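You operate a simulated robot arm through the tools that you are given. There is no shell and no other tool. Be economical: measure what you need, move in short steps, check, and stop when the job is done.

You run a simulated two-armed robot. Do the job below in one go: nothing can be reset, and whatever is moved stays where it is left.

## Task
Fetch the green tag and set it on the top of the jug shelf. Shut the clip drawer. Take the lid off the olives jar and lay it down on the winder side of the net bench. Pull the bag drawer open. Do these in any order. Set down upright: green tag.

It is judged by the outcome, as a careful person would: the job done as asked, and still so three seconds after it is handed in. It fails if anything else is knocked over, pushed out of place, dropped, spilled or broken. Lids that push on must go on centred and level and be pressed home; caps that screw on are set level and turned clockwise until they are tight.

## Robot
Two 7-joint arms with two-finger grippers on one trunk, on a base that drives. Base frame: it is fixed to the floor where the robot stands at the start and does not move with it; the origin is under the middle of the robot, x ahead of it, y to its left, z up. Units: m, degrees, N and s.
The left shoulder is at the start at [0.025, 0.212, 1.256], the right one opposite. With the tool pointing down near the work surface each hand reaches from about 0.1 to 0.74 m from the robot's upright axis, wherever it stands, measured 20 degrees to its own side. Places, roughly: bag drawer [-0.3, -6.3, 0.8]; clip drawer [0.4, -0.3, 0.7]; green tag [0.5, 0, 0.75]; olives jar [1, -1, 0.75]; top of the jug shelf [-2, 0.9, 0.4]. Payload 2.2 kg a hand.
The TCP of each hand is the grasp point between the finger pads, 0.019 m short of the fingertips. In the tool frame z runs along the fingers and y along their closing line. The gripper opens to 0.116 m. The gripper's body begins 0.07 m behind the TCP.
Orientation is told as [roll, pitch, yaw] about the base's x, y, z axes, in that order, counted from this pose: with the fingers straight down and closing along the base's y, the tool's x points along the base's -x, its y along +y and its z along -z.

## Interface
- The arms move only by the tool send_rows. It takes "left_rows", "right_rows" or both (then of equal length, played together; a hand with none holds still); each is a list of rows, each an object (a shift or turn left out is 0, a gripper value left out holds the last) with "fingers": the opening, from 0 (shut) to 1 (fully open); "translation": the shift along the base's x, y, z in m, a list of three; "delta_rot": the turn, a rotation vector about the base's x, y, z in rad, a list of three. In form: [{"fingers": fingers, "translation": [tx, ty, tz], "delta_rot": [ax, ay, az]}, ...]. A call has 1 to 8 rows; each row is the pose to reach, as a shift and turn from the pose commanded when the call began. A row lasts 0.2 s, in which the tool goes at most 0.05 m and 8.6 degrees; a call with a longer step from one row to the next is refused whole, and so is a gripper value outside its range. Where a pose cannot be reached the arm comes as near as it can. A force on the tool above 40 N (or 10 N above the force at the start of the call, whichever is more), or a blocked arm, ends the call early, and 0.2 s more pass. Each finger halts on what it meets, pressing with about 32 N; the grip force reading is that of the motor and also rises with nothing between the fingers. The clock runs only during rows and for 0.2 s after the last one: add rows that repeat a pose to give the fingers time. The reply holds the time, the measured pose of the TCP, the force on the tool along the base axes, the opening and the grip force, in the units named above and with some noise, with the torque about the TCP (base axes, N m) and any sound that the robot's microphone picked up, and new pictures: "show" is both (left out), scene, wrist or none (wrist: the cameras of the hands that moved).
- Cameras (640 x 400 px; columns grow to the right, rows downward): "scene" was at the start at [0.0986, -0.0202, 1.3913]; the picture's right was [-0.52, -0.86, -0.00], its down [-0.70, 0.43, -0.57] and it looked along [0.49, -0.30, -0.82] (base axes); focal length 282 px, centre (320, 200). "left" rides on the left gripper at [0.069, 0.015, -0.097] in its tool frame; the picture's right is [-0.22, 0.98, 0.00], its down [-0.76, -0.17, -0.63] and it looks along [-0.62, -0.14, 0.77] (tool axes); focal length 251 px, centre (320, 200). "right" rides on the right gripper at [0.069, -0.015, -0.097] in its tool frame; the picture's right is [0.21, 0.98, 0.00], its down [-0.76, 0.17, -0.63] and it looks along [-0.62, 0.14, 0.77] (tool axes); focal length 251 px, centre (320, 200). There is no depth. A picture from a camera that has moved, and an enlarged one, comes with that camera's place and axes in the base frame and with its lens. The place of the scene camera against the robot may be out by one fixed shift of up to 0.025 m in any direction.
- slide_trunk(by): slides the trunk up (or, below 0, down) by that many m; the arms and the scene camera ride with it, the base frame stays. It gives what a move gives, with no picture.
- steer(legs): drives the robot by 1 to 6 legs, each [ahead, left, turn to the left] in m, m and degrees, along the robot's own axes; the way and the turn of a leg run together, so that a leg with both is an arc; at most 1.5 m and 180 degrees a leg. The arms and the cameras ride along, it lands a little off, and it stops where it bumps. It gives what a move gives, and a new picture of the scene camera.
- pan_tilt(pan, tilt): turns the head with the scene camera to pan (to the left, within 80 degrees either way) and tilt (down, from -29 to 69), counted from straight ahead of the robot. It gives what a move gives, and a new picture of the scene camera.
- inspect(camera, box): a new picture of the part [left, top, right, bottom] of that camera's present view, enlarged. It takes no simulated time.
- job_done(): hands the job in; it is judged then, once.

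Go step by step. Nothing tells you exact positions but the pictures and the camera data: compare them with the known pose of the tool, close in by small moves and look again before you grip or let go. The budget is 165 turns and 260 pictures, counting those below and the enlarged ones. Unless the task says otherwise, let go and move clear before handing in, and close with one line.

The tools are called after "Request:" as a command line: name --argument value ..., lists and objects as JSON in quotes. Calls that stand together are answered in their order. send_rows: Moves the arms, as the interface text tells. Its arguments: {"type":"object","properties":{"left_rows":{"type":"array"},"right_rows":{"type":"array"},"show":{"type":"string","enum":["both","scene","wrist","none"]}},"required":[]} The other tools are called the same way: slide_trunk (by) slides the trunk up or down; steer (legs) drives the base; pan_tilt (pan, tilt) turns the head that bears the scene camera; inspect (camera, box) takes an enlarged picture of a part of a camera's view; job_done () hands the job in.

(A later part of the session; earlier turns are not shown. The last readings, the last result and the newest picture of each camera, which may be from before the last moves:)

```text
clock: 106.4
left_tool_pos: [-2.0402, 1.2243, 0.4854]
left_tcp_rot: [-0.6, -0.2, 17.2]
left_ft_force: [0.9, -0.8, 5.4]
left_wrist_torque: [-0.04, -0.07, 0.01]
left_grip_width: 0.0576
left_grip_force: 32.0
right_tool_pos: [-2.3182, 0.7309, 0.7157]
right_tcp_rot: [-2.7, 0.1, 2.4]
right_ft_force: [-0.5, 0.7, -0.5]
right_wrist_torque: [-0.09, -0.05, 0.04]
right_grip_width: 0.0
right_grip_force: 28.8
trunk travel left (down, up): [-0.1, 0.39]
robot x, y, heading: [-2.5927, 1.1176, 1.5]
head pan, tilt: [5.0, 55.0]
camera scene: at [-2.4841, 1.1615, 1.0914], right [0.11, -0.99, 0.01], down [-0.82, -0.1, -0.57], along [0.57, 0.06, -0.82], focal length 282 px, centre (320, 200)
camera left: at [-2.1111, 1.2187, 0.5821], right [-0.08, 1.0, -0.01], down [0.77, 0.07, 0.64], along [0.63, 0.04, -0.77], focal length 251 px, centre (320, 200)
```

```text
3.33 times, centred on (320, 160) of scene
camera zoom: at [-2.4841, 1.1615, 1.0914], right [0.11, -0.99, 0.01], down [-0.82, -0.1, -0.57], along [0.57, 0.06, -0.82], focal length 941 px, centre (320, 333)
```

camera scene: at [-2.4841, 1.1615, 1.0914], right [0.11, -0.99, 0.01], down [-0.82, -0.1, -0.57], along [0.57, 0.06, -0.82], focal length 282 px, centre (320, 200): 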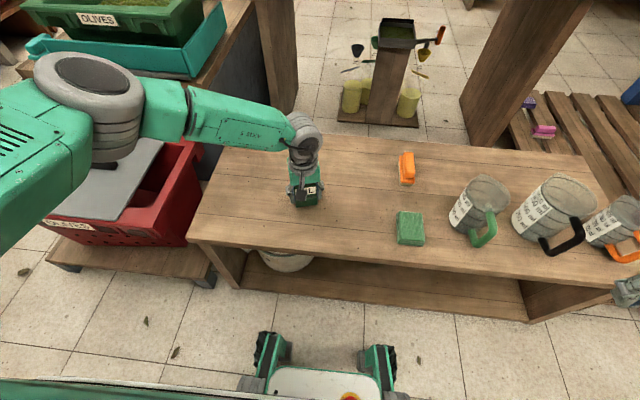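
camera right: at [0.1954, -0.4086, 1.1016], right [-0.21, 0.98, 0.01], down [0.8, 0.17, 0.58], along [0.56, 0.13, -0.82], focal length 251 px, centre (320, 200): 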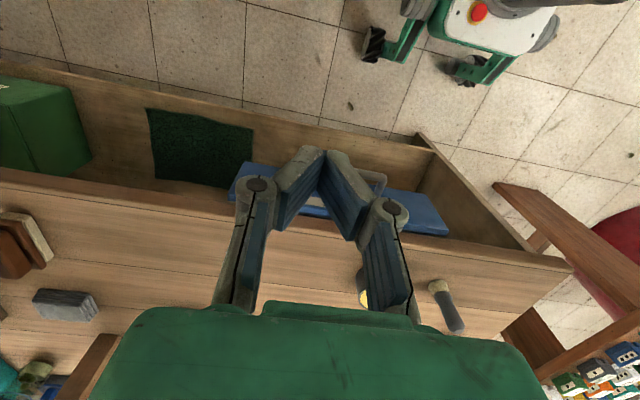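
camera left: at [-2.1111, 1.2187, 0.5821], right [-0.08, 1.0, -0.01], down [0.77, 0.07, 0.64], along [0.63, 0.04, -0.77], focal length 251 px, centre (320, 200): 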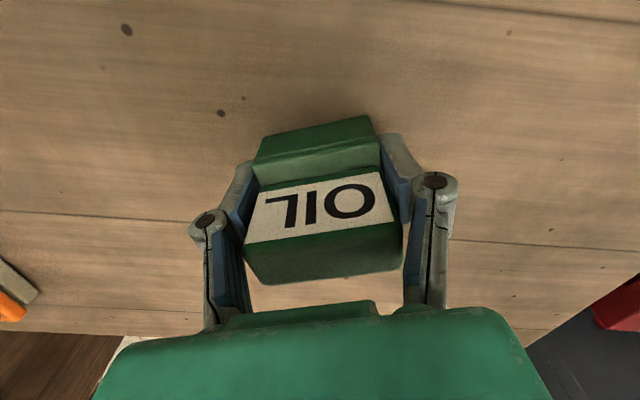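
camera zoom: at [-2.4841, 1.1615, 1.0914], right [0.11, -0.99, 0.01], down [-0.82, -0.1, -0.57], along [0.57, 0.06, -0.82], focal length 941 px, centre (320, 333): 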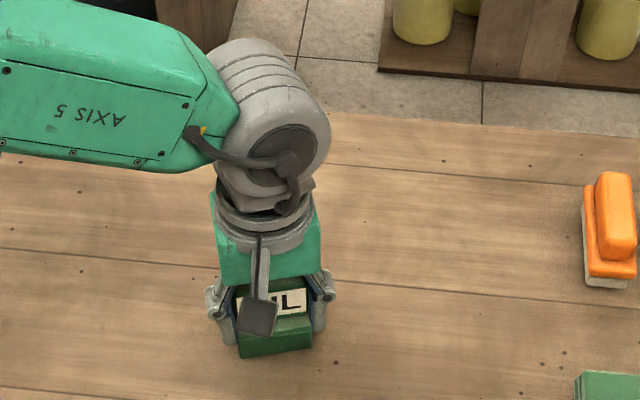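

A 5 N upward force says the tag is touching the shelf. Press a few mm, let it settle.

Request:
send_rows --left_rows '[{"translation": [0, 0, -0.002], "delta_rot": [0.008, 0, 0]}, {"translation": [0, 0, -0.004], "delta_rot": [0.008, 0, 0]}, {"translation": [0, 0, -0.004], "delta_rot": [0.008, 0, 0]}, {"translation": [0, 0, -0.004], "delta_rot": [0.008, 0, 0]}]' --show "wrist"

```text
clock: 107.4
left_tool_pos: [-2.0386, 1.214, 0.4842]
left_tcp_rot: [0.8, -0.6, 17.3]
left_ft_force: [0.3, 7.0, 16.5]
left_wrist_torque: [0.04, -0.16, 0.05]
left_grip_width: 0.0575
left_grip_force: 31.8
right_tool_pos: [-2.3238, 0.7177, 0.7097]
right_tcp_rot: [-1.6, 0.5, 2.2]
right_ft_force: [0.6, 0.1, 0.3]
right_wrist_torque: [0.02, -0.04, 0.0]
right_grip_width: 0.0002
right_grip_force: 28.4
trunk travel left (down, up): [-0.1, 0.39]
robot x, y, heading: [-2.5884, 1.1146, 1.4]
head pan, tilt: [5.0, 55.0]
camera left: at [-2.1101, 1.207, 0.5803], right [-0.08, 1.0, 0.02], down [0.77, 0.06, 0.64], along [0.64, 0.07, -0.77], focal length 251 px, centre (320, 200)
```

left: 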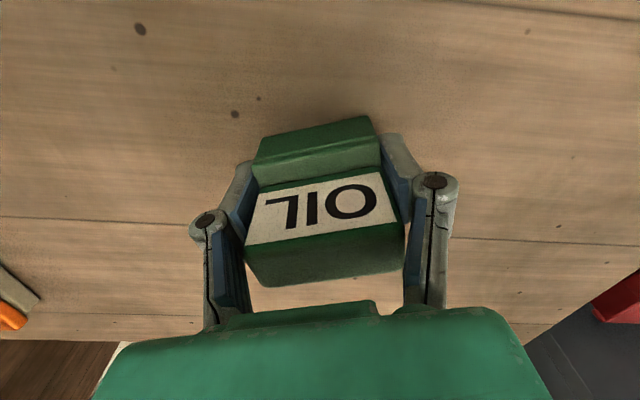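

Resting on the shelf (16 N). Open the fingers, wait, then lift away.

Request:
send_rows --left_rows '[{"translation": [0, 0, 0.002], "fingers": 0.6}, {"translation": [0, 0, 0.002], "fingers": 0.9}, {"translation": [0, 0, 0.004], "fingers": 0.9}, {"translation": [0, 0, 0.03]}, {"translation": [0, 0, 0.07]}, {"translation": [0, 0, 0.11]}, {"translation": [0, 0, 0.15]}]' --show "both"

Request:
inspect --camera "scene" --box '[240, 100, 400, 220]'

```text
clock: 109.0
left_tool_pos: [-2.0395, 1.2141, 0.6371]
left_tcp_rot: [0.7, -0.4, 16.9]
left_ft_force: [0.4, 0.6, -0.9]
left_wrist_torque: [-0.02, -0.02, -0.03]
left_grip_width: 0.1042
left_grip_force: 0.0
right_tool_pos: [-2.3213, 0.7164, 0.7085]
right_tcp_rot: [-1.6, 0.4, 2.3]
right_ft_force: [-0.4, -0.2, 0.0]
right_wrist_torque: [0.02, -0.02, 0.01]
right_grip_width: 0.0
right_grip_force: 28.9
trunk travel left (down, up): [-0.1, 0.39]
robot x, y, heading: [-2.5927, 1.1136, 1.5]
head pan, tilt: [5.0, 55.0]
camera scene: at [-2.4837, 1.1444, 1.0914], right [0.11, -0.99, 0.0], down [-0.82, -0.09, -0.57], along [0.57, 0.07, -0.82], focal length 282 px, centre (320, 200)
camera left: at [-2.1108, 1.2073, 0.7321], right [-0.08, 1.0, 0.01], down [0.77, 0.05, 0.64], along [0.63, 0.06, -0.77], focal length 251 px, centre (320, 200)
```

scene: 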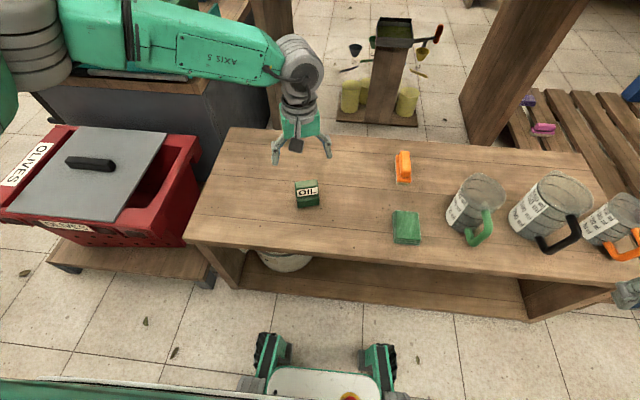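
left: 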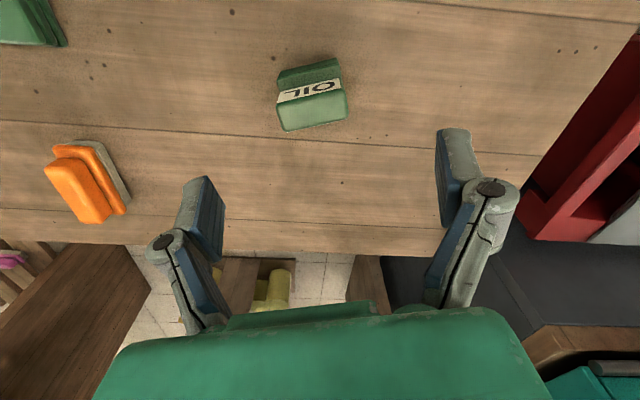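

```text
3.33 times, centred on (320, 160) of scene
camera zoom: at [-2.4837, 1.1444, 1.0914], right [0.11, -0.99, 0.0], down [-0.82, -0.09, -0.57], along [0.57, 0.07, -0.82], focal length 941 px, centre (320, 333)
```

zoom: 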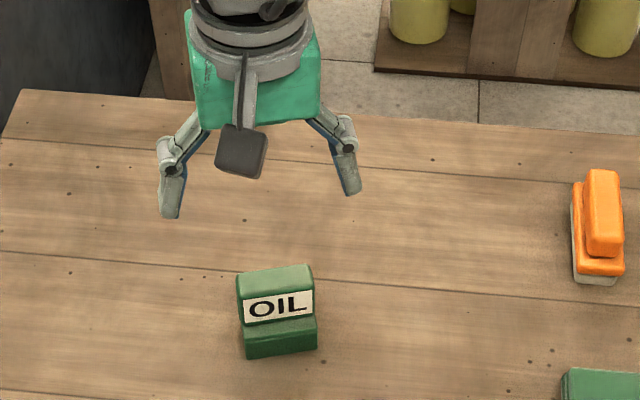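

The tag stands upright on the jug shelf. Retract, raise the trunk, and retrace the route without turning (strafe).

Request:
send_rows --left_rows '[{"translation": [-0.04, 0, 0.02]}, {"translation": [-0.08, 0, 0.04]}, {"translation": [-0.12, 0, 0.06]}, {"translation": [-0.16, 0, 0.08]}, {"translation": [-0.19, 0, 0.08]}]' --show "none"

Request:
slide_trunk --by 0.385

Request:
steer --legs '[[-0.2, 0, -1.5], [0, 1.0, 0], [0, 0.63, 0]]'

```text
clock: 110.2
left_tool_pos: [-2.2279, 1.2134, 0.7114]
left_tcp_rot: [0.8, -0.4, 17.1]
left_ft_force: [0.2, 0.4, 0.5]
left_wrist_torque: [0.03, 0.01, -0.02]
left_grip_width: 0.1042
left_grip_force: 0.1
right_tool_pos: [-2.3206, 0.7158, 0.7084]
right_tcp_rot: [-1.6, 0.3, 2.2]
right_ft_force: [0.0, -0.5, -0.3]
right_wrist_torque: [0.0, 0.03, 0.03]
right_grip_width: 0.0002
right_grip_force: 28.3
trunk travel left (down, up): [-0.1, 0.39]
robot x, y, heading: [-2.5907, 1.1159, 1.4]
head pan, tilt: [5.0, 55.0]
```

```text
clock: 113.9
left_tool_pos: [-2.2272, 1.214, 1.0964]
left_tcp_rot: [0.7, -0.4, 17.0]
left_ft_force: [0.0, 0.4, -0.2]
left_wrist_torque: [0.02, 0.04, -0.05]
left_grip_width: 0.1044
left_grip_force: 0.1
right_tool_pos: [-2.3193, 0.7148, 1.0936]
right_tcp_rot: [-1.7, 0.2, 2.2]
right_ft_force: [0.1, 0.3, -0.2]
right_wrist_torque: [-0.03, -0.01, 0.0]
right_grip_width: 0.0001
right_grip_force: 29.2
trunk travel left (down, up): [-0.485, 0.005]
robot x, y, heading: [-2.5892, 1.1121, 1.4]
head pan, tilt: [5.0, 55.0]
```

```text
clock: 123.5
left_tool_pos: [-2.3964, 2.8507, 1.0963]
left_tcp_rot: [0.1, -0.2, 14.5]
left_ft_force: [-0.6, 0.4, 0.1]
left_wrist_torque: [-0.01, -0.02, 0.03]
left_grip_width: 0.1045
left_grip_force: 0.0
right_tool_pos: [-2.5105, 2.358, 1.0976]
right_tcp_rot: [-2.4, 0.3, -0.3]
right_ft_force: [0.0, 2.2, 0.3]
right_wrist_torque: [-0.05, 0.0, -0.01]
right_grip_width: 0.0
right_grip_force: 27.7
trunk travel left (down, up): [-0.485, 0.005]
robot x, y, heading: [-2.7682, 2.7593, -1.4]
head pan, tilt: [5.0, 55.0]
camera scene: at [-2.6558, 2.7961, 1.4763], right [0.07, -1.0, 0.01], down [-0.82, -0.06, -0.57], along [0.57, 0.03, -0.82], focal length 282 px, centre (320, 200)
```

scene: 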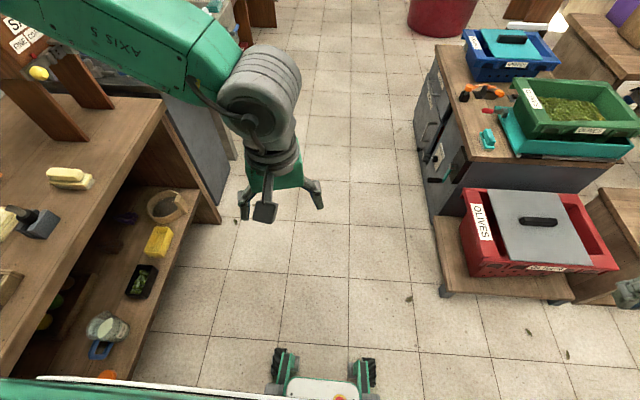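

The lane ahead is centred. Drive back along it to x≈-0.2.

Request:
steer --legs '[[0, 0, 1.4], [1.3, 0, 0], [1.27, 0, 0]]'

Request:
pan_tilt --pan -70 --tilt 25

```text
clock: 136.3
left_tool_pos: [0.1708, 2.7935, 1.0975]
left_tcp_rot: [-0.4, -0.4, 13.3]
left_ft_force: [-0.2, -0.3, 0.5]
left_wrist_torque: [0.02, 0.03, 0.0]
left_grip_width: 0.1042
left_grip_force: 0.1
right_tool_pos: [0.0507, 2.3002, 1.1016]
right_tcp_rot: [-2.8, -0.4, -1.5]
right_ft_force: [-1.5, 0.4, -0.3]
right_wrist_torque: [-0.02, -0.09, 0.03]
right_grip_width: 0.0
right_grip_force: 28.8
trunk travel left (down, up): [-0.485, 0.005]
robot x, y, heading: [-0.1978, 2.6999, -2.2]
head pan, tilt: [5.0, 55.0]
camera scene: at [-0.0877, 2.7452, 1.4762], right [0.05, -1.0, 0.01], down [-0.82, -0.05, -0.57], along [0.57, 0.01, -0.82], focal length 282 px, centre (320, 200)
```

scene: 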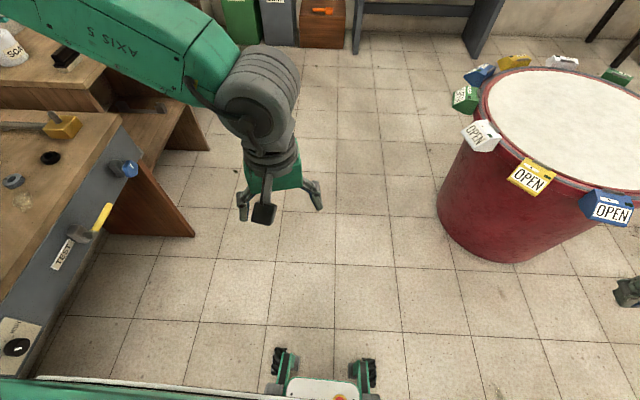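

```text
clock: 137.8
left_tool_pos: [0.1682, 2.7673, 1.0995]
left_tcp_rot: [1.0, -0.8, 13.2]
left_ft_force: [-0.1, 0.3, 0.5]
left_wrist_torque: [0.06, -0.01, 0.01]
left_grip_width: 0.1044
left_grip_force: 0.1
right_tool_pos: [0.0552, 2.2701, 1.0936]
right_tcp_rot: [-1.9, -1.3, -1.7]
right_ft_force: [0.5, 0.1, 1.2]
right_wrist_torque: [0.03, 0.05, -0.01]
right_grip_width: 0.0
right_grip_force: 28.7
trunk travel left (down, up): [-0.485, 0.005]
robot x, y, heading: [-0.1976, 2.7033, -2.5]
head pan, tilt: [-70.0, 25.0]
camera scene: at [-0.1327, 2.612, 1.5191], right [-0.95, -0.3, 0.0], down [-0.13, 0.42, -0.9], along [0.27, -0.86, -0.44], focal length 282 px, centre (320, 200)
```

scene: 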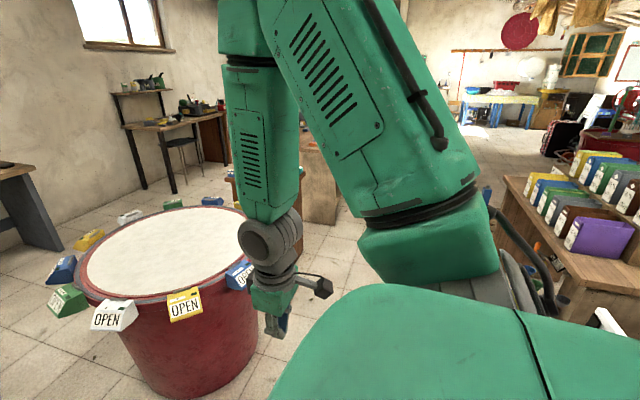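

Strafe right back toward the first bench.

Request:
steer --legs '[[0, -1.3, 2.5], [0, -1.4, 0], [0, -0.9, 0]]'

Request:
pan_tilt --pan -20 --tilt 35

```text
clock: 155.4
left_tool_pos: [0.0691, -0.8939, 1.103]
left_tcp_rot: [2.5, -1.4, 14.6]
left_ft_force: [-0.6, -2.0, -0.9]
left_wrist_torque: [0.1, -0.03, -0.04]
left_grip_width: 0.1045
left_grip_force: 0.0
right_tool_pos: [-0.0384, -1.3877, 1.0794]
right_tcp_rot: [0.3, -0.7, -0.4]
right_ft_force: [-0.7, -0.6, -0.6]
right_wrist_torque: [0.07, -0.03, -0.01]
right_grip_width: 0.0
right_grip_force: 28.3
trunk travel left (down, up): [-0.485, 0.005]
robot x, y, heading: [-0.2907, -0.9381, -0.7]
head pan, tilt: [-70.0, 25.0]
camera scene: at [-0.2274, -1.0546, 1.5164], right [-0.95, -0.33, -0.01], down [-0.14, 0.43, -0.89], along [0.3, -0.84, -0.45], focal length 282 px, centre (320, 200)
```

scene: 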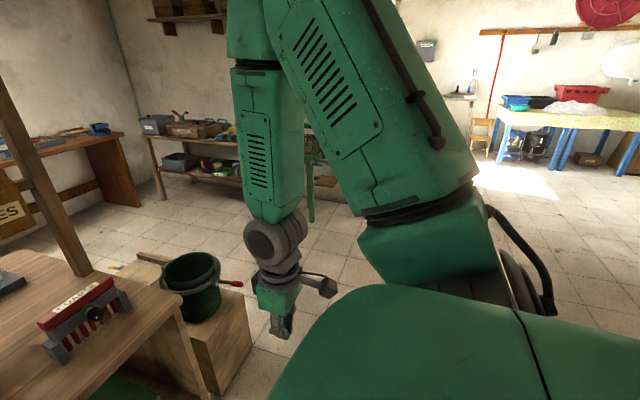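

```text
clock: 156.6
left_tool_pos: [0.0651, -0.8607, 1.101]
left_tcp_rot: [0.8, -0.8, 14.4]
left_ft_force: [-0.9, 0.1, 0.9]
left_wrist_torque: [0.05, -0.04, 0.01]
left_grip_width: 0.1042
left_grip_force: 0.0
right_tool_pos: [-0.0196, -1.365, 1.0954]
right_tcp_rot: [-2.6, -3.1, -0.4]
right_ft_force: [1.3, -0.2, -0.8]
right_wrist_torque: [0.0, 0.07, 0.03]
right_grip_width: 0.0001
right_grip_force: 28.6
trunk travel left (down, up): [-0.485, 0.005]
robot x, y, heading: [-0.2911, -0.9347, -0.8]
head pan, tilt: [-20.0, 35.0]
camera scene: at [-0.1732, -0.983, 1.5029], right [-0.36, -0.93, -0.02], down [-0.54, 0.23, -0.81], along [0.76, -0.28, -0.58], focal length 282 px, centre (320, 200)
```

scene: 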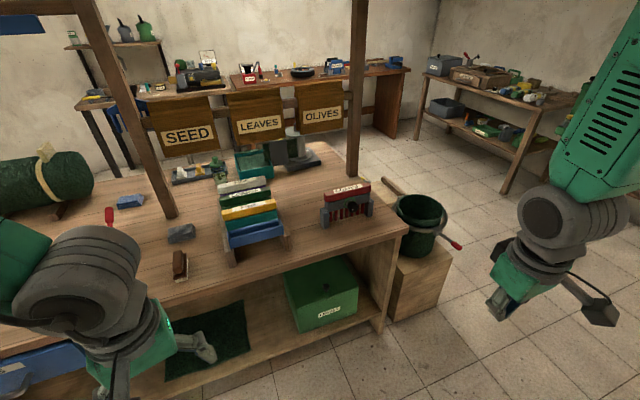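

Request:
inspect --camera "scene" --box '[140, 100, 420, 280]'

Request:
inspect --camera "scene" --box '[320, 30, 600, 210]'

Request:
inspect --camera "scene" --box '[60, 0, 380, 120]'

```text
2.22 times, centred on (280, 190) of scene
camera zoom: at [-0.1732, -0.983, 1.5029], right [-0.36, -0.93, -0.02], down [-0.54, 0.23, -0.81], along [0.76, -0.28, -0.58], focal length 627 px, centre (409, 222)
```

zoom: 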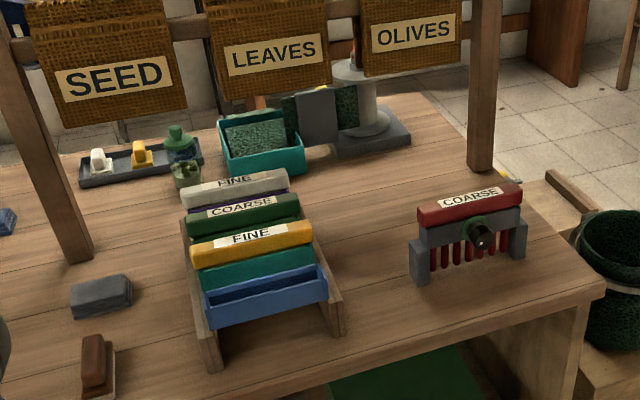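

```text
2.22 times, centred on (460, 120) of scene
camera zoom: at [-0.1732, -0.983, 1.5029], right [-0.36, -0.93, -0.02], down [-0.54, 0.23, -0.81], along [0.76, -0.28, -0.58], focal length 627 px, centre (9, 378)
```

zoom: 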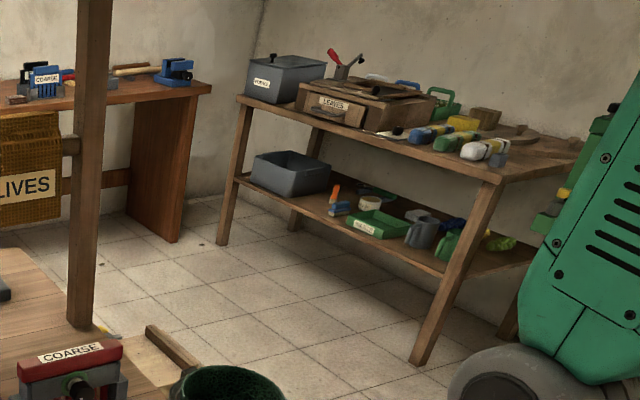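

```text
2.00 times, centred on (220, 60) of scene
camera zoom: at [-0.1732, -0.983, 1.5029], right [-0.36, -0.93, -0.02], down [-0.54, 0.23, -0.81], along [0.76, -0.28, -0.58], focal length 565 px, centre (520, 480)
```

zoom: 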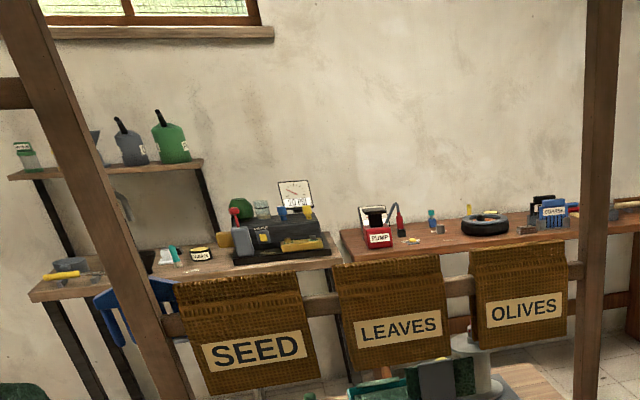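

The olives jar is the small jar with a green lid at about (1.05, -0.94), behind hanging signs. I'd best reach it from the back side of the bench, where there is ample floor. Strafe right past the bench end and look.

Request:
steer --legs '[[0, -1.4, 0.8]]'

Request:
pan_tilt --pan 5 --tilt 30

```text
clock: 163.4
left_tool_pos: [0.0383, -2.1676, 1.0985]
left_tcp_rot: [-1.7, -0.3, 13.7]
left_ft_force: [0.3, 2.1, -0.5]
left_wrist_torque: [-0.15, 0.04, 0.0]
left_grip_width: 0.1044
left_grip_force: 0.0
right_tool_pos: [-0.0658, -2.6696, 1.1154]
right_tcp_rot: [-4.9, -2.2, -0.9]
right_ft_force: [-2.2, 1.2, -0.7]
right_wrist_torque: [-0.13, -0.19, 0.05]
right_grip_width: 0.0
right_grip_force: 28.7
trunk travel left (down, up): [-0.485, 0.005]
robot x, y, heading: [-0.3201, -2.287, -2.0]
head pan, tilt: [-20.0, 35.0]
camera scene: at [-0.2055, -2.2552, 1.5052], right [-0.37, -0.93, 0.03], down [-0.53, 0.19, -0.83], along [0.76, -0.32, -0.56], focal length 282 px, centre (320, 200)
```

scene: 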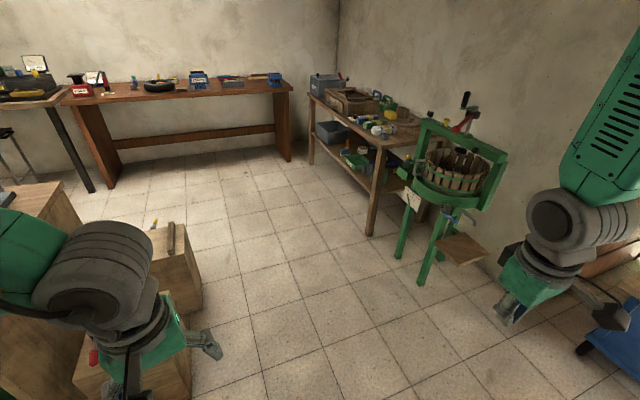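

```text
clock: 164.3
left_tool_pos: [0.0357, -2.1628, 1.1]
left_tcp_rot: [-1.5, -0.4, 13.9]
left_ft_force: [0.0, 1.4, 0.3]
left_wrist_torque: [-0.1, -0.01, 0.0]
left_grip_width: 0.1045
left_grip_force: 0.0
right_tool_pos: [-0.0468, -2.6741, 1.117]
right_tcp_rot: [-5.6, -4.1, -0.6]
right_ft_force: [-0.6, 0.6, -0.2]
right_wrist_torque: [-0.03, -0.05, -0.01]
right_grip_width: 0.0001
right_grip_force: 28.4
trunk travel left (down, up): [-0.485, 0.005]
robot x, y, heading: [-0.3217, -2.2813, -1.9]
head pan, tilt: [5.0, 30.0]
camera scene: at [-0.1937, -2.2359, 1.5123], right [0.05, -1.0, 0.01], down [-0.5, -0.04, -0.86], along [0.86, 0.04, -0.5], focal length 282 px, centre (320, 200)
```

scene: 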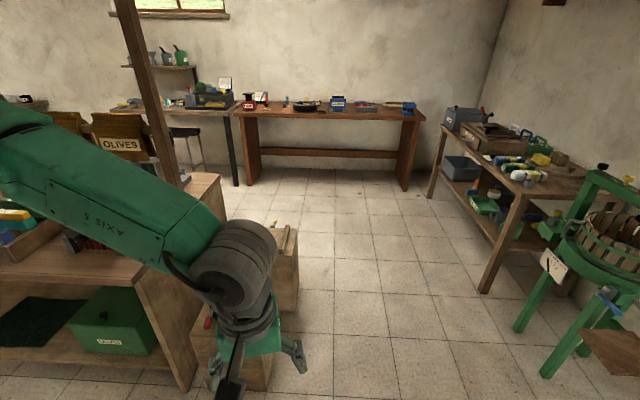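

The passage between the tub box (y≈-2.0) and the press/table (y≈-3.3) is free. Shift right, then drive through to x≈2.

Request:
steer --legs '[[0, -0.28, 1.9], [1.3, 0, 0], [0.95, 0, 0]]'

Request:
pan_tilt --pan 70 --tilt 25

```text
clock: 177.0
left_tool_pos: [2.304, -2.4275, 1.0956]
left_tcp_rot: [-1.6, 0.2, 15.0]
left_ft_force: [0.5, 1.3, -0.3]
left_wrist_torque: [-0.09, 0.05, 0.01]
left_grip_width: 0.1043
left_grip_force: 0.1
right_tool_pos: [2.2016, -2.9293, 1.1129]
right_tcp_rot: [-5.0, -1.1, 0.3]
right_ft_force: [-0.8, 1.9, -0.8]
right_wrist_torque: [-0.06, -0.09, -0.03]
right_grip_width: 0.0
right_grip_force: 28.5
trunk travel left (down, up): [-0.485, 0.005]
robot x, y, heading: [1.9425, -2.5535, -1.1]
head pan, tilt: [5.0, 30.0]
camera scene: at [2.0744, -2.4556, 1.5082], right [0.07, -1.0, 0.05], down [-0.5, -0.08, -0.86], along [0.86, 0.04, -0.51], focal length 282 px, centre (320, 200)
```

scene: 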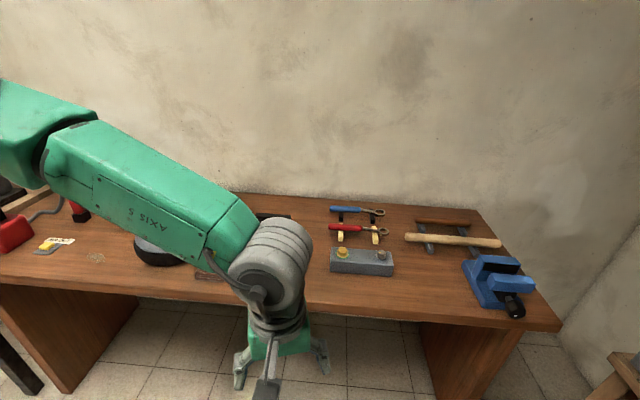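

```text
clock: 178.3
left_tool_pos: [2.2968, -2.5298, 1.1044]
left_tcp_rot: [3.0, -1.3, 15.0]
left_ft_force: [-0.9, -1.2, -0.5]
left_wrist_torque: [0.09, -0.06, -0.01]
left_grip_width: 0.1045
left_grip_force: 0.2
right_tool_pos: [2.2105, -3.0369, 1.0802]
right_tcp_rot: [-0.5, -2.6, 0.2]
right_ft_force: [2.9, -1.3, -0.2]
right_wrist_torque: [0.16, 0.23, -0.01]
right_grip_width: 0.0002
right_grip_force: 28.8
trunk travel left (down, up): [-0.485, 0.005]
robot x, y, heading: [1.9439, -2.5654, -0.8]
head pan, tilt: [70.0, 25.0]
camera scene: at [2.014, -2.5336, 1.5221], right [0.93, -0.35, -0.02], down [-0.15, -0.35, -0.93], along [0.32, 0.87, -0.38], focal length 282 px, centre (320, 200)
```

scene: 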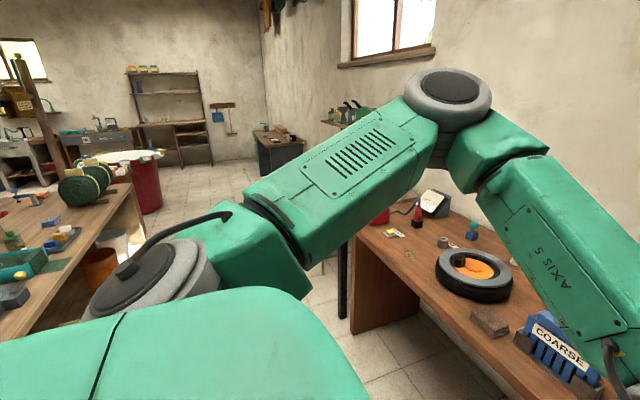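

Past the bench. Back up slightly, turn to face -x, then strafe right along the back of the bench.

Request:
steer --legs '[[-0.12, 0, 0], [0, 0, 180], [0, -1.3, 0]]'

Request:
pan_tilt --pan 0 --tilt 45

```text
clock: 193.0
left_tool_pos: [1.4298, -1.4364, 1.1026]
left_tcp_rot: [-1.6, -0.4, -161.2]
left_ft_force: [-0.5, -2.1, -0.2]
left_wrist_torque: [0.14, -0.12, 0.02]
left_grip_width: 0.1044
left_grip_force: 0.0
right_tool_pos: [1.495, -0.9256, 1.1186]
right_tcp_rot: [-5.3, -2.3, -175.6]
right_ft_force: [1.0, -1.4, -0.7]
right_wrist_torque: [0.22, 0.19, 0.06]
right_grip_width: 0.0
right_grip_force: 28.6
trunk travel left (down, up): [-0.485, 0.005]
robot x, y, heading: [1.7757, -1.2919, -177.6]
head pan, tilt: [70.0, 25.0]
camera scene: at [1.7036, -1.4174, 1.516], right [-0.95, 0.3, 0.01], down [0.13, 0.44, -0.89], along [-0.27, -0.85, -0.46], focal length 282 px, centre (320, 200)
```

scene: 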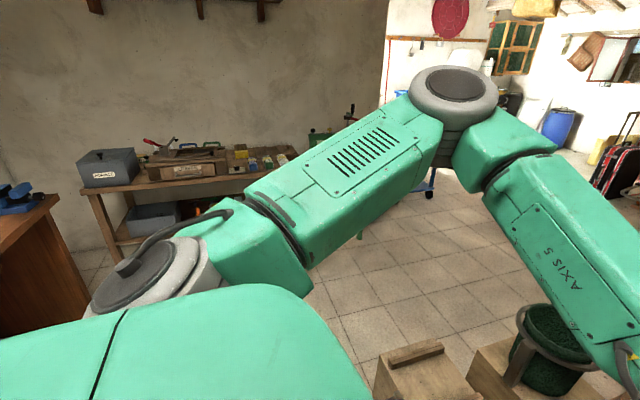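

```text
clock: 194.4
left_tool_pos: [1.4271, -1.3438, 1.1082]
left_tcp_rot: [2.4, -1.6, -161.4]
left_ft_force: [0.0, 1.2, -1.0]
left_wrist_torque: [-0.01, 0.04, 0.0]
left_grip_width: 0.1043
left_grip_force: 0.0
right_tool_pos: [1.489, -0.8325, 1.0852]
right_tcp_rot: [-1.0, -2.7, -176.2]
right_ft_force: [-2.2, 0.2, -0.1]
right_wrist_torque: [-0.07, -0.12, 0.0]
right_grip_width: 0.0002
right_grip_force: 29.0
trunk travel left (down, up): [-0.485, 0.005]
robot x, y, heading: [1.7764, -1.2785, -177.7]
head pan, tilt: [0.0, 45.0]
camera scene: at [1.6413, -1.2132, 1.4889], right [-0.04, 1.0, -0.04], down [0.71, 0.0, -0.71], along [-0.7, -0.05, -0.71], focal length 282 px, centre (320, 200)
```

scene: 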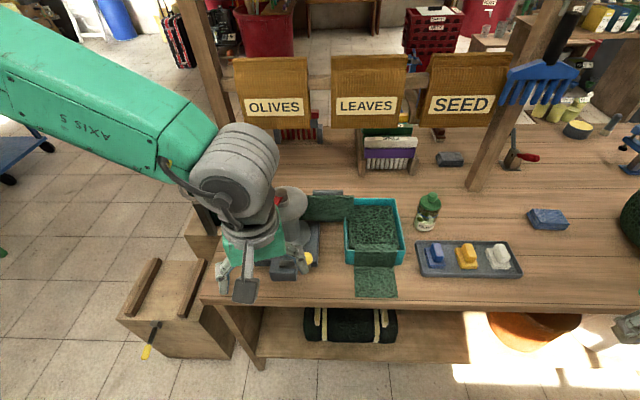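

Request:
inspect --camera "scene" --box '[380, 170, 540, 290]'

Request:
inspect --camera "scene" --box '[200, 160, 420, 310]'

```text
3.33 times, centred on (460, 230) of scene
camera zoom: at [1.6413, -1.2132, 1.4889], right [-0.04, 1.0, -0.04], down [0.71, 0.0, -0.71], along [-0.7, -0.05, -0.71], focal length 941 px, centre (-147, 100)
```

zoom: 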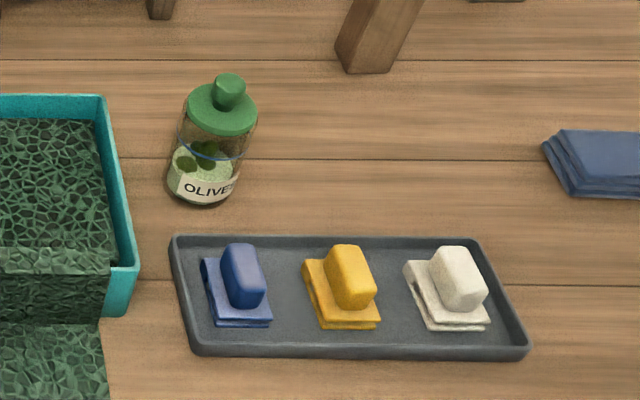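

```text
2.67 times, centred on (310, 235) of scene
camera zoom: at [1.6413, -1.2132, 1.4889], right [-0.04, 1.0, -0.04], down [0.71, 0.0, -0.71], along [-0.7, -0.05, -0.71], focal length 753 px, centre (347, 107)
```

zoom: 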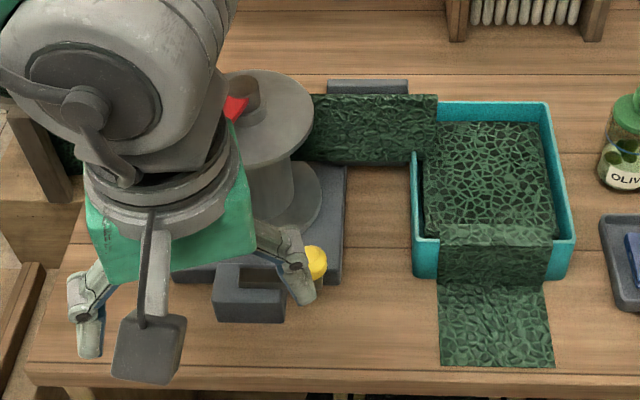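

The jar stands free: lid with a knob. The winder (grey spool machine) is at this rear, -y end of the bench. A free spot for the lid lies just beside the winder near (1.27, -1.21). Move in a bit and bring the right hand toward the jar.

Request:
steer --legs '[[0.1, -0.05, -2.3]]'

Request:
send_rows --left_rows '[{"translation": [0.03, 0, 0]}, {"translation": [0.06, 0, 0]}, {"translation": [0.06, 0, 0]}, {"translation": [0.06, 0, 0]}, {"translation": [0.06, 0, 0]}, {"translation": [0.06, 0, 0]}, {"translation": [0.06, 0, 0]}, {"translation": [0.06, 0, 0]}]' --right_rows '[{"translation": [-0.04, 0, 0], "fingers": 0.6}, {"translation": [-0.08, 0, 0]}, {"translation": [-0.12, 0, 0]}, {"translation": [-0.16, 0, 0]}, {"translation": [-0.2, 0, 0]}, {"translation": [-0.23, 0, 0]}, {"translation": [-0.23, 0, 0]}, {"translation": [-0.23, 0, 0]}]' --show "both"

```text
clock: 195.6
left_tool_pos: [1.3303, -1.3472, 1.1068]
left_tcp_rot: [-0.2, -0.7, -163.5]
left_ft_force: [-0.1, 1.1, 0.2]
left_wrist_torque: [-0.03, 0.04, 0.02]
left_grip_width: 0.1045
left_grip_force: 0.1
right_tool_pos: [1.3802, -0.8247, 1.1128]
right_tcp_rot: [-5.4, -6.0, -177.8]
right_ft_force: [0.1, 0.9, 0.0]
right_wrist_torque: [-0.07, 0.05, 0.0]
right_grip_width: 0.0
right_grip_force: 28.4
trunk travel left (down, up): [-0.485, 0.005]
robot x, y, heading: [1.6775, -1.2459, -179.6]
head pan, tilt: [0.0, 45.0]
camera scene: at [1.5462, -1.1945, 1.4887], right [0.0, 1.0, -0.02], down [0.71, -0.01, -0.71], along [-0.71, -0.02, -0.71], focal length 282 px, centre (320, 200)
```

scene: 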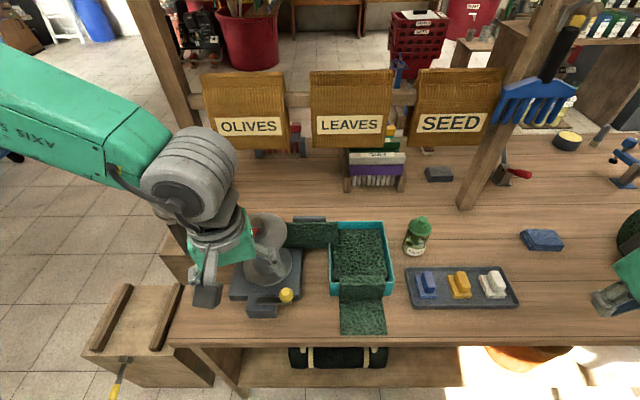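

```text
clock: 197.6
left_tool_pos: [1.4021, -1.4146, 1.1006]
left_tcp_rot: [-4.5, 0.0, -163.3]
left_ft_force: [2.0, -0.9, -1.1]
left_wrist_torque: [0.15, 0.07, 0.01]
left_grip_width: 0.1045
left_grip_force: 0.0
right_tool_pos: [1.1542, -0.8972, 1.1401]
right_tcp_rot: [-9.7, -6.0, -177.4]
right_ft_force: [-0.4, -2.2, -0.3]
right_wrist_torque: [0.21, 0.01, -0.02]
right_grip_width: 0.0696
right_grip_force: 0.0
trunk travel left (down, up): [-0.485, 0.005]
robot x, y, heading: [1.6741, -1.239, -179.2]
head pan, tilt: [0.0, 45.0]
stopped in row 8 (left hand): the arm was blocked; the commanded pose is now the measured one
camera scene: at [1.5389, -1.2202, 1.489], right [-0.01, 1.0, 0.0], down [0.71, 0.01, -0.7], along [-0.7, -0.01, -0.71], focal length 282 px, centre (320, 200)
camera right: at [1.232, -0.8954, 1.2303], right [0.24, -0.95, -0.19], down [-0.68, -0.3, 0.67], along [-0.7, -0.03, -0.72], focal length 251 px, centre (320, 200)
camera left: at [1.4751, -1.4156, 1.1961], right [0.07, -0.99, -0.08], down [-0.76, -0.11, 0.64], along [-0.65, 0.01, -0.76], focal length 251 px, centre (320, 200)
```

scene: 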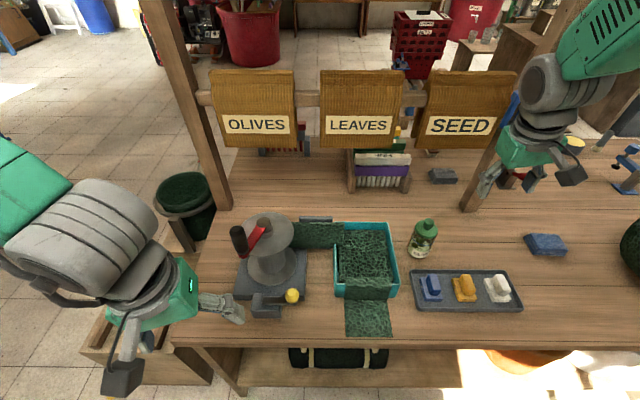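
right: 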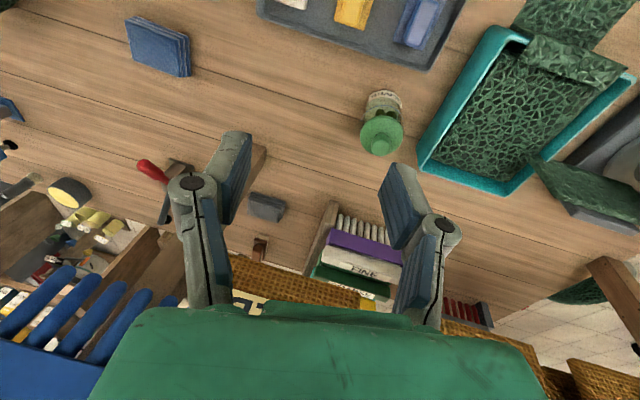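
left: 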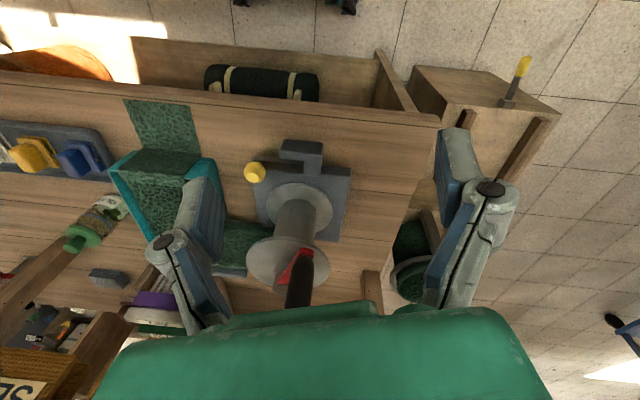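

The body still sways from driving. I'll hold still for a bit and check poses.

Request:
send_rows --right_rows '[{}, {}, {}, {}, {}, {}, {}, {}]' --show "none"

Request:
send_rows --right_rows '[{}, {}, {}, {}, {}, {}, {}, {}]' --show "none"

Request:
send_rows --right_rows '[{}, {}, {}, {}, {}, {}, {}, {}]' --show "wrist"

```text
clock: 199.4
left_tool_pos: [1.405, -1.3569, 1.1034]
left_tcp_rot: [-2.1, -0.5, -164.0]
left_ft_force: [-1.5, 1.3, -0.2]
left_wrist_torque: [-0.11, -0.07, -0.04]
left_grip_width: 0.1043
left_grip_force: 0.0
right_tool_pos: [1.1512, -0.8406, 1.1201]
right_tcp_rot: [-6.9, -5.9, -177.9]
right_ft_force: [-1.2, 1.2, 0.0]
right_wrist_torque: [-0.07, -0.03, -0.03]
right_grip_width: 0.0698
right_grip_force: 0.0
trunk travel left (down, up): [-0.485, 0.005]
robot x, y, heading: [1.6778, -1.2246, -179.2]
head pan, tilt: [0.0, 45.0]
```

```text
clock: 201.4
left_tool_pos: [1.4001, -1.3896, 1.1022]
left_tcp_rot: [-4.5, -0.8, -162.7]
left_ft_force: [0.2, -1.1, -0.5]
left_wrist_torque: [0.05, -0.02, 0.05]
left_grip_width: 0.1044
left_grip_force: 0.1
right_tool_pos: [1.1589, -0.875, 1.1399]
right_tcp_rot: [-9.2, -6.1, -177.7]
right_ft_force: [0.0, -0.9, 0.4]
right_wrist_torque: [0.09, 0.07, -0.03]
right_grip_width: 0.0696
right_grip_force: 0.1
trunk travel left (down, up): [-0.485, 0.005]
robot x, y, heading: [1.6781, -1.2195, -178.8]
head pan, tilt: [0.0, 45.0]
stopped in row 8 (right hand): the arm was blocked; the commanded pose is now the measured one
```

```text
clock: 203.2
left_tool_pos: [1.4026, -1.3521, 1.1048]
left_tcp_rot: [-2.6, -1.1, -163.2]
left_ft_force: [-1.5, -0.7, -1.7]
left_wrist_torque: [0.05, -0.14, 0.0]
left_grip_width: 0.1043
left_grip_force: 0.1
right_tool_pos: [1.1553, -0.8361, 1.125]
right_tcp_rot: [-7.3, -5.9, -177.9]
right_ft_force: [-2.0, -1.9, -1.7]
right_wrist_torque: [0.12, -0.12, -0.04]
right_grip_width: 0.0697
right_grip_force: 0.0
trunk travel left (down, up): [-0.485, 0.005]
robot x, y, heading: [1.6812, -1.2111, -178.7]
head pan, tilt: [0.0, 45.0]
camera right: at [1.2323, -0.8315, 1.2151], right [0.24, -0.96, -0.14], down [-0.68, -0.27, 0.68], along [-0.69, -0.06, -0.72], focal length 251 px, centre (320, 200)
```

right: 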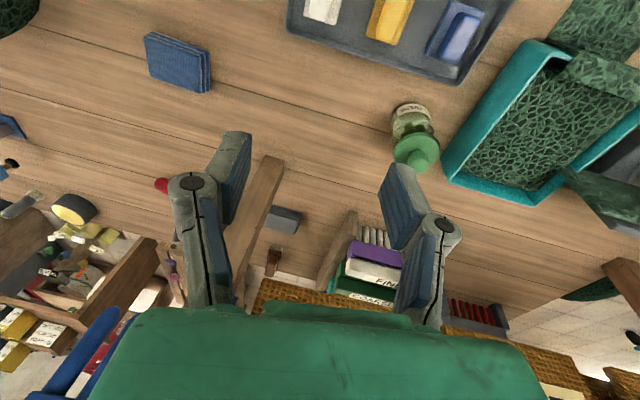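

Something may be in contact (the arm was reported blocked). Look at the right arm with the head.

Request:
pan_tilt --pan -30 --tilt 20

Request:
pan_tilt --pan 45 --tilt 40

```text
clock: 204.2
left_tool_pos: [1.4035, -1.3482, 1.1039]
left_tcp_rot: [-2.5, -1.0, -163.2]
left_ft_force: [-1.1, -0.8, -0.9]
left_wrist_torque: [-0.01, -0.12, 0.01]
left_grip_width: 0.1043
left_grip_force: 0.1
right_tool_pos: [1.1546, -0.8339, 1.1242]
right_tcp_rot: [-7.2, -5.9, -177.9]
right_ft_force: [-1.4, -1.1, -0.8]
right_wrist_torque: [0.08, -0.15, -0.07]
right_grip_width: 0.0697
right_grip_force: 0.0
trunk travel left (down, up): [-0.485, 0.005]
robot x, y, heading: [1.6772, -1.2133, -178.8]
head pan, tilt: [-30.0, 20.0]
camera scene: at [1.539, -1.0867, 1.5225], right [0.48, 0.88, -0.03], down [0.31, -0.2, -0.93], along [-0.82, 0.44, -0.37], focal length 282 px, centre (320, 200)
```

scene: 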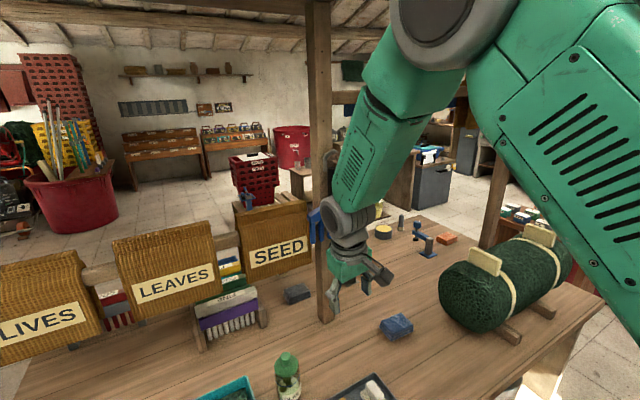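

```text
clock: 205.7
left_tool_pos: [1.4083, -1.3846, 1.1]
left_tcp_rot: [-3.7, 0.2, -164.4]
left_ft_force: [0.1, -0.9, -1.2]
left_wrist_torque: [-0.04, 0.02, 0.0]
left_grip_width: 0.104
left_grip_force: 0.1
right_tool_pos: [1.1606, -0.8639, 1.1328]
right_tcp_rot: [-8.9, -5.7, -178.3]
right_ft_force: [0.9, 0.4, -2.4]
right_wrist_torque: [-0.08, 0.14, 0.01]
right_grip_width: 0.0697
right_grip_force: 0.1
trunk travel left (down, up): [-0.485, 0.005]
robot x, y, heading: [1.6785, -1.2208, -179.6]
head pan, tilt: [45.0, 40.0]
camera scene: at [1.5615, -1.3083, 1.4917], right [-0.71, 0.7, 0.02], down [0.46, 0.48, -0.75], along [-0.53, -0.52, -0.67], focal length 282 px, centre (320, 200)
```

scene: 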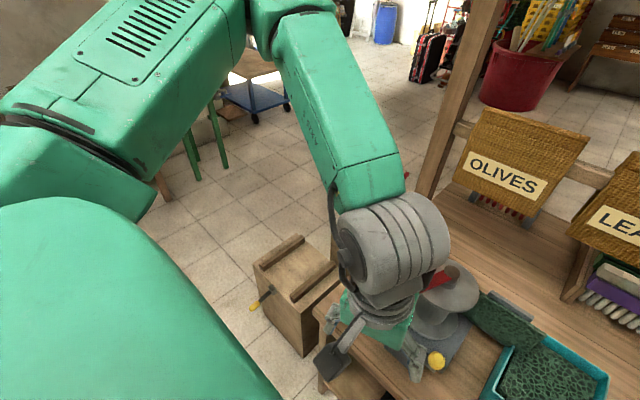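

The right wrist is very near the post/comb. Pull the right hand back toward me and re-check.

Request:
send_rows --right_rows '[{"translation": [0.03, -0.01, 0]}, {"translation": [0.06, -0.02, 0]}, {"translation": [0.09, -0.03, 0], "delta_rot": [-0.05, -0.03, 0]}, {"translation": [0.12, -0.04, 0], "delta_rot": [-0.1, -0.06, 0]}, {"translation": [0.13, -0.06, 0], "delta_rot": [-0.1, -0.1, 0]}, {"translation": [0.13, -0.06, 0], "delta_rot": [-0.1, -0.1, 0]}]' --show "none"

Request:
pan_tilt --pan -20 --tilt 30

Request:
send_rows --right_rows '[{}, {}, {}]' --show "none"

Request:
send_rows --right_rows '[{}, {}, {}, {}]' --show "wrist"

```text
clock: 207.1
left_tool_pos: [1.403, -1.351, 1.104]
left_tcp_rot: [-2.5, -1.0, -163.4]
left_ft_force: [-1.8, -0.4, -0.4]
left_wrist_torque: [0.05, -0.16, 0.02]
left_grip_width: 0.1046
left_grip_force: 0.1
right_tool_pos: [1.2879, -0.8949, 1.1256]
right_tcp_rot: [-1.3, -0.3, -178.2]
right_ft_force: [-1.5, -0.7, -1.4]
right_wrist_torque: [0.08, -0.17, -0.03]
right_grip_width: 0.0698
right_grip_force: 0.1
trunk travel left (down, up): [-0.485, 0.005]
robot x, y, heading: [1.681, -1.2116, -178.3]
head pan, tilt: [45.0, 40.0]
```

```text
clock: 208.4
left_tool_pos: [1.409, -1.4208, 1.0962]
left_tcp_rot: [-5.2, 0.7, -164.4]
left_ft_force: [-0.4, -0.5, 0.7]
left_wrist_torque: [0.02, -0.01, 0.07]
left_grip_width: 0.1044
left_grip_force: 0.1
right_tool_pos: [1.2908, -0.9602, 1.1421]
right_tcp_rot: [-4.4, -0.3, -178.5]
right_ft_force: [0.2, -1.2, 0.1]
right_wrist_torque: [0.05, -0.04, 0.01]
right_grip_width: 0.0697
right_grip_force: 0.0
trunk travel left (down, up): [-0.485, 0.005]
robot x, y, heading: [1.6791, -1.2254, -179.5]
head pan, tilt: [-20.0, 30.0]
camera scene: at [1.5381, -1.2497, 1.5105], right [0.33, 0.94, 0.05], down [0.48, -0.12, -0.87], along [-0.81, 0.31, -0.49], focal length 282 px, centre (320, 200)
```

scene: 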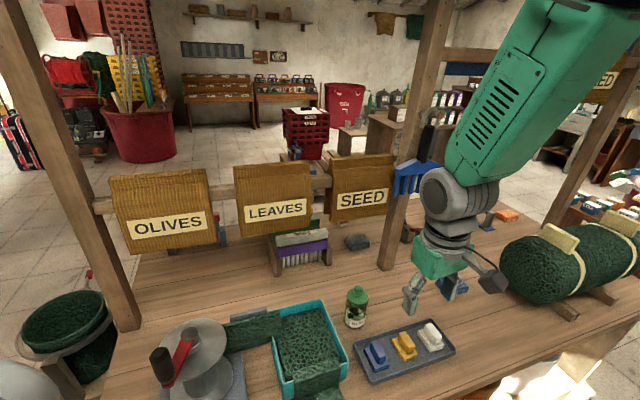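

```text
clock: 209.4
left_tool_pos: [1.4107, -1.423, 1.0992]
left_tcp_rot: [-4.8, 0.4, -164.3]
left_ft_force: [-0.5, 1.0, 0.5]
left_wrist_torque: [-0.07, -0.05, 0.01]
left_grip_width: 0.1044
left_grip_force: 0.1
right_tool_pos: [1.2923, -0.9622, 1.1433]
right_tcp_rot: [-4.2, -0.6, -178.4]
right_ft_force: [0.3, 0.1, -0.6]
right_wrist_torque: [-0.09, 0.11, 0.0]
right_grip_width: 0.07
right_grip_force: 0.1
trunk travel left (down, up): [-0.485, 0.005]
robot x, y, heading: [1.6787, -1.2362, -179.8]
head pan, tilt: [-20.0, 30.0]
stopped in row 3 (right hand): the arm was blocked; the commanded pose is now the measured one
```

```text
clock: 210.4
left_tool_pos: [1.4159, -1.4067, 1.1034]
left_tcp_rot: [-4.1, 0.2, -164.4]
left_ft_force: [0.1, -0.4, 0.3]
left_wrist_torque: [-0.02, 0.02, 0.02]
left_grip_width: 0.1044
left_grip_force: 0.0
right_tool_pos: [1.2921, -0.946, 1.1413]
right_tcp_rot: [-3.4, -0.7, -178.1]
right_ft_force: [0.2, 0.3, 1.1]
right_wrist_torque: [0.07, -0.02, 0.03]
right_grip_width: 0.0698
right_grip_force: 0.2
trunk travel left (down, up): [-0.485, 0.005]
robot x, y, heading: [1.6768, -1.2321, -179.0]
head pan, tilt: [-20.0, 30.0]
camera right: at [1.3606, -0.9354, 1.2374], right [0.25, -0.97, -0.06], down [-0.74, -0.23, 0.63], along [-0.62, -0.11, -0.77], focal length 251 px, centre (320, 200)
```

right: 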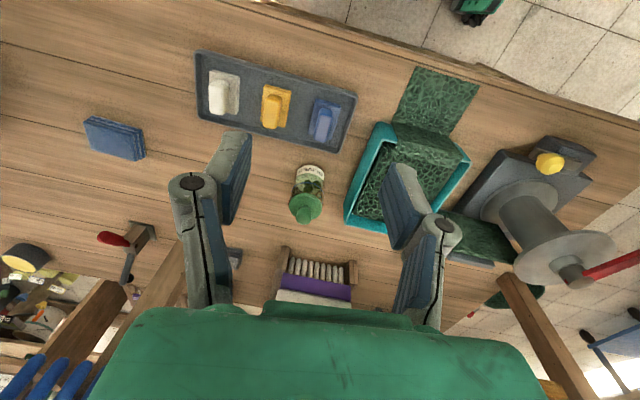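

The sway should die out with time as it did before; hold still for several seconds.

Request:
send_rows --right_rows '[{}, {}, {}, {}, {}, {}, {}, {}]' --show "none"

Request:
send_rows --right_rows '[{}, {}, {}, {}, {}, {}, {}, {}]' --show "none"

Request:
send_rows --right_rows '[{}, {}, {}, {}, {}, {}, {}, {}]' --show "none"

Request:
send_rows --right_rows '[{}, {}, {}, {}]' --show "none"

```text
clock: 212.4
left_tool_pos: [1.4201, -1.3557, 1.1109]
left_tcp_rot: [-1.6, -0.8, -165.0]
left_ft_force: [-0.6, 1.1, 0.3]
left_wrist_torque: [-0.1, 0.02, 0.01]
left_grip_width: 0.1046
left_grip_force: 0.0
right_tool_pos: [1.3005, -0.8949, 1.128]
right_tcp_rot: [-0.7, -1.1, -178.7]
right_ft_force: [1.2, 0.6, -0.2]
right_wrist_torque: [-0.09, 0.06, -0.03]
right_grip_width: 0.0696
right_grip_force: 0.1
trunk travel left (down, up): [-0.485, 0.005]
robot x, y, heading: [1.6806, -1.2344, -179.7]
head pan, tilt: [-20.0, 30.0]
stopped in row 8 (right hand): the arm was blocked; the commanded pose is now the measured one
```

```text
clock: 214.2
left_tool_pos: [1.4222, -1.3853, 1.1083]
left_tcp_rot: [-2.9, 0.0, -164.7]
left_ft_force: [-0.4, -0.9, 0.1]
left_wrist_torque: [-0.01, 0.11, 0.01]
left_grip_width: 0.1044
left_grip_force: 0.1
right_tool_pos: [1.3006, -0.9231, 1.1333]
right_tcp_rot: [-2.1, -0.8, -178.5]
right_ft_force: [-1.2, -0.4, -1.1]
right_wrist_torque: [0.1, 0.0, -0.06]
right_grip_width: 0.0697
right_grip_force: 0.1
trunk travel left (down, up): [-0.485, 0.005]
robot x, y, heading: [1.6753, -1.238, -179.8]
head pan, tilt: [-20.0, 30.0]
```

```text
clock: 216.2
left_tool_pos: [1.43, -1.3365, 1.1163]
left_tcp_rot: [-0.4, -1.0, -165.3]
left_ft_force: [-0.3, 1.7, 0.8]
left_wrist_torque: [-0.13, -0.03, -0.02]
left_grip_width: 0.1043
left_grip_force: 0.0
right_tool_pos: [1.3115, -0.8725, 1.121]
right_tcp_rot: [0.6, -1.2, -179.0]
right_ft_force: [0.2, 1.3, 0.5]
right_wrist_torque: [-0.14, 0.08, -0.03]
right_grip_width: 0.0696
right_grip_force: 0.2
trunk travel left (down, up): [-0.485, 0.005]
robot x, y, heading: [1.6864, -1.2408, 179.8]
head pan, tilt: [-20.0, 30.0]
stopped in row 8 (right hand): the arm was blocked; the commanded pose is now the measured one
```

```text
clock: 217.4
left_tool_pos: [1.4301, -1.3249, 1.115]
left_tcp_rot: [-0.2, -1.0, -165.1]
left_ft_force: [0.2, 0.0, -0.2]
left_wrist_torque: [0.06, 0.05, 0.0]
left_grip_width: 0.1045
left_grip_force: 0.1
right_tool_pos: [1.3079, -0.8623, 1.119]
right_tcp_rot: [0.5, -1.1, -178.8]
right_ft_force: [-1.7, -0.6, -1.1]
right_wrist_torque: [0.08, -0.14, 0.02]
right_grip_width: 0.0695
right_grip_force: 0.0
trunk travel left (down, up): [-0.485, 0.005]
robot x, y, heading: [1.6809, -1.2329, -179.9]
head pan, tilt: [-20.0, 30.0]
stopped in row 4 (right hand): the arm was blocked; the commanded pose is now the measured one
```

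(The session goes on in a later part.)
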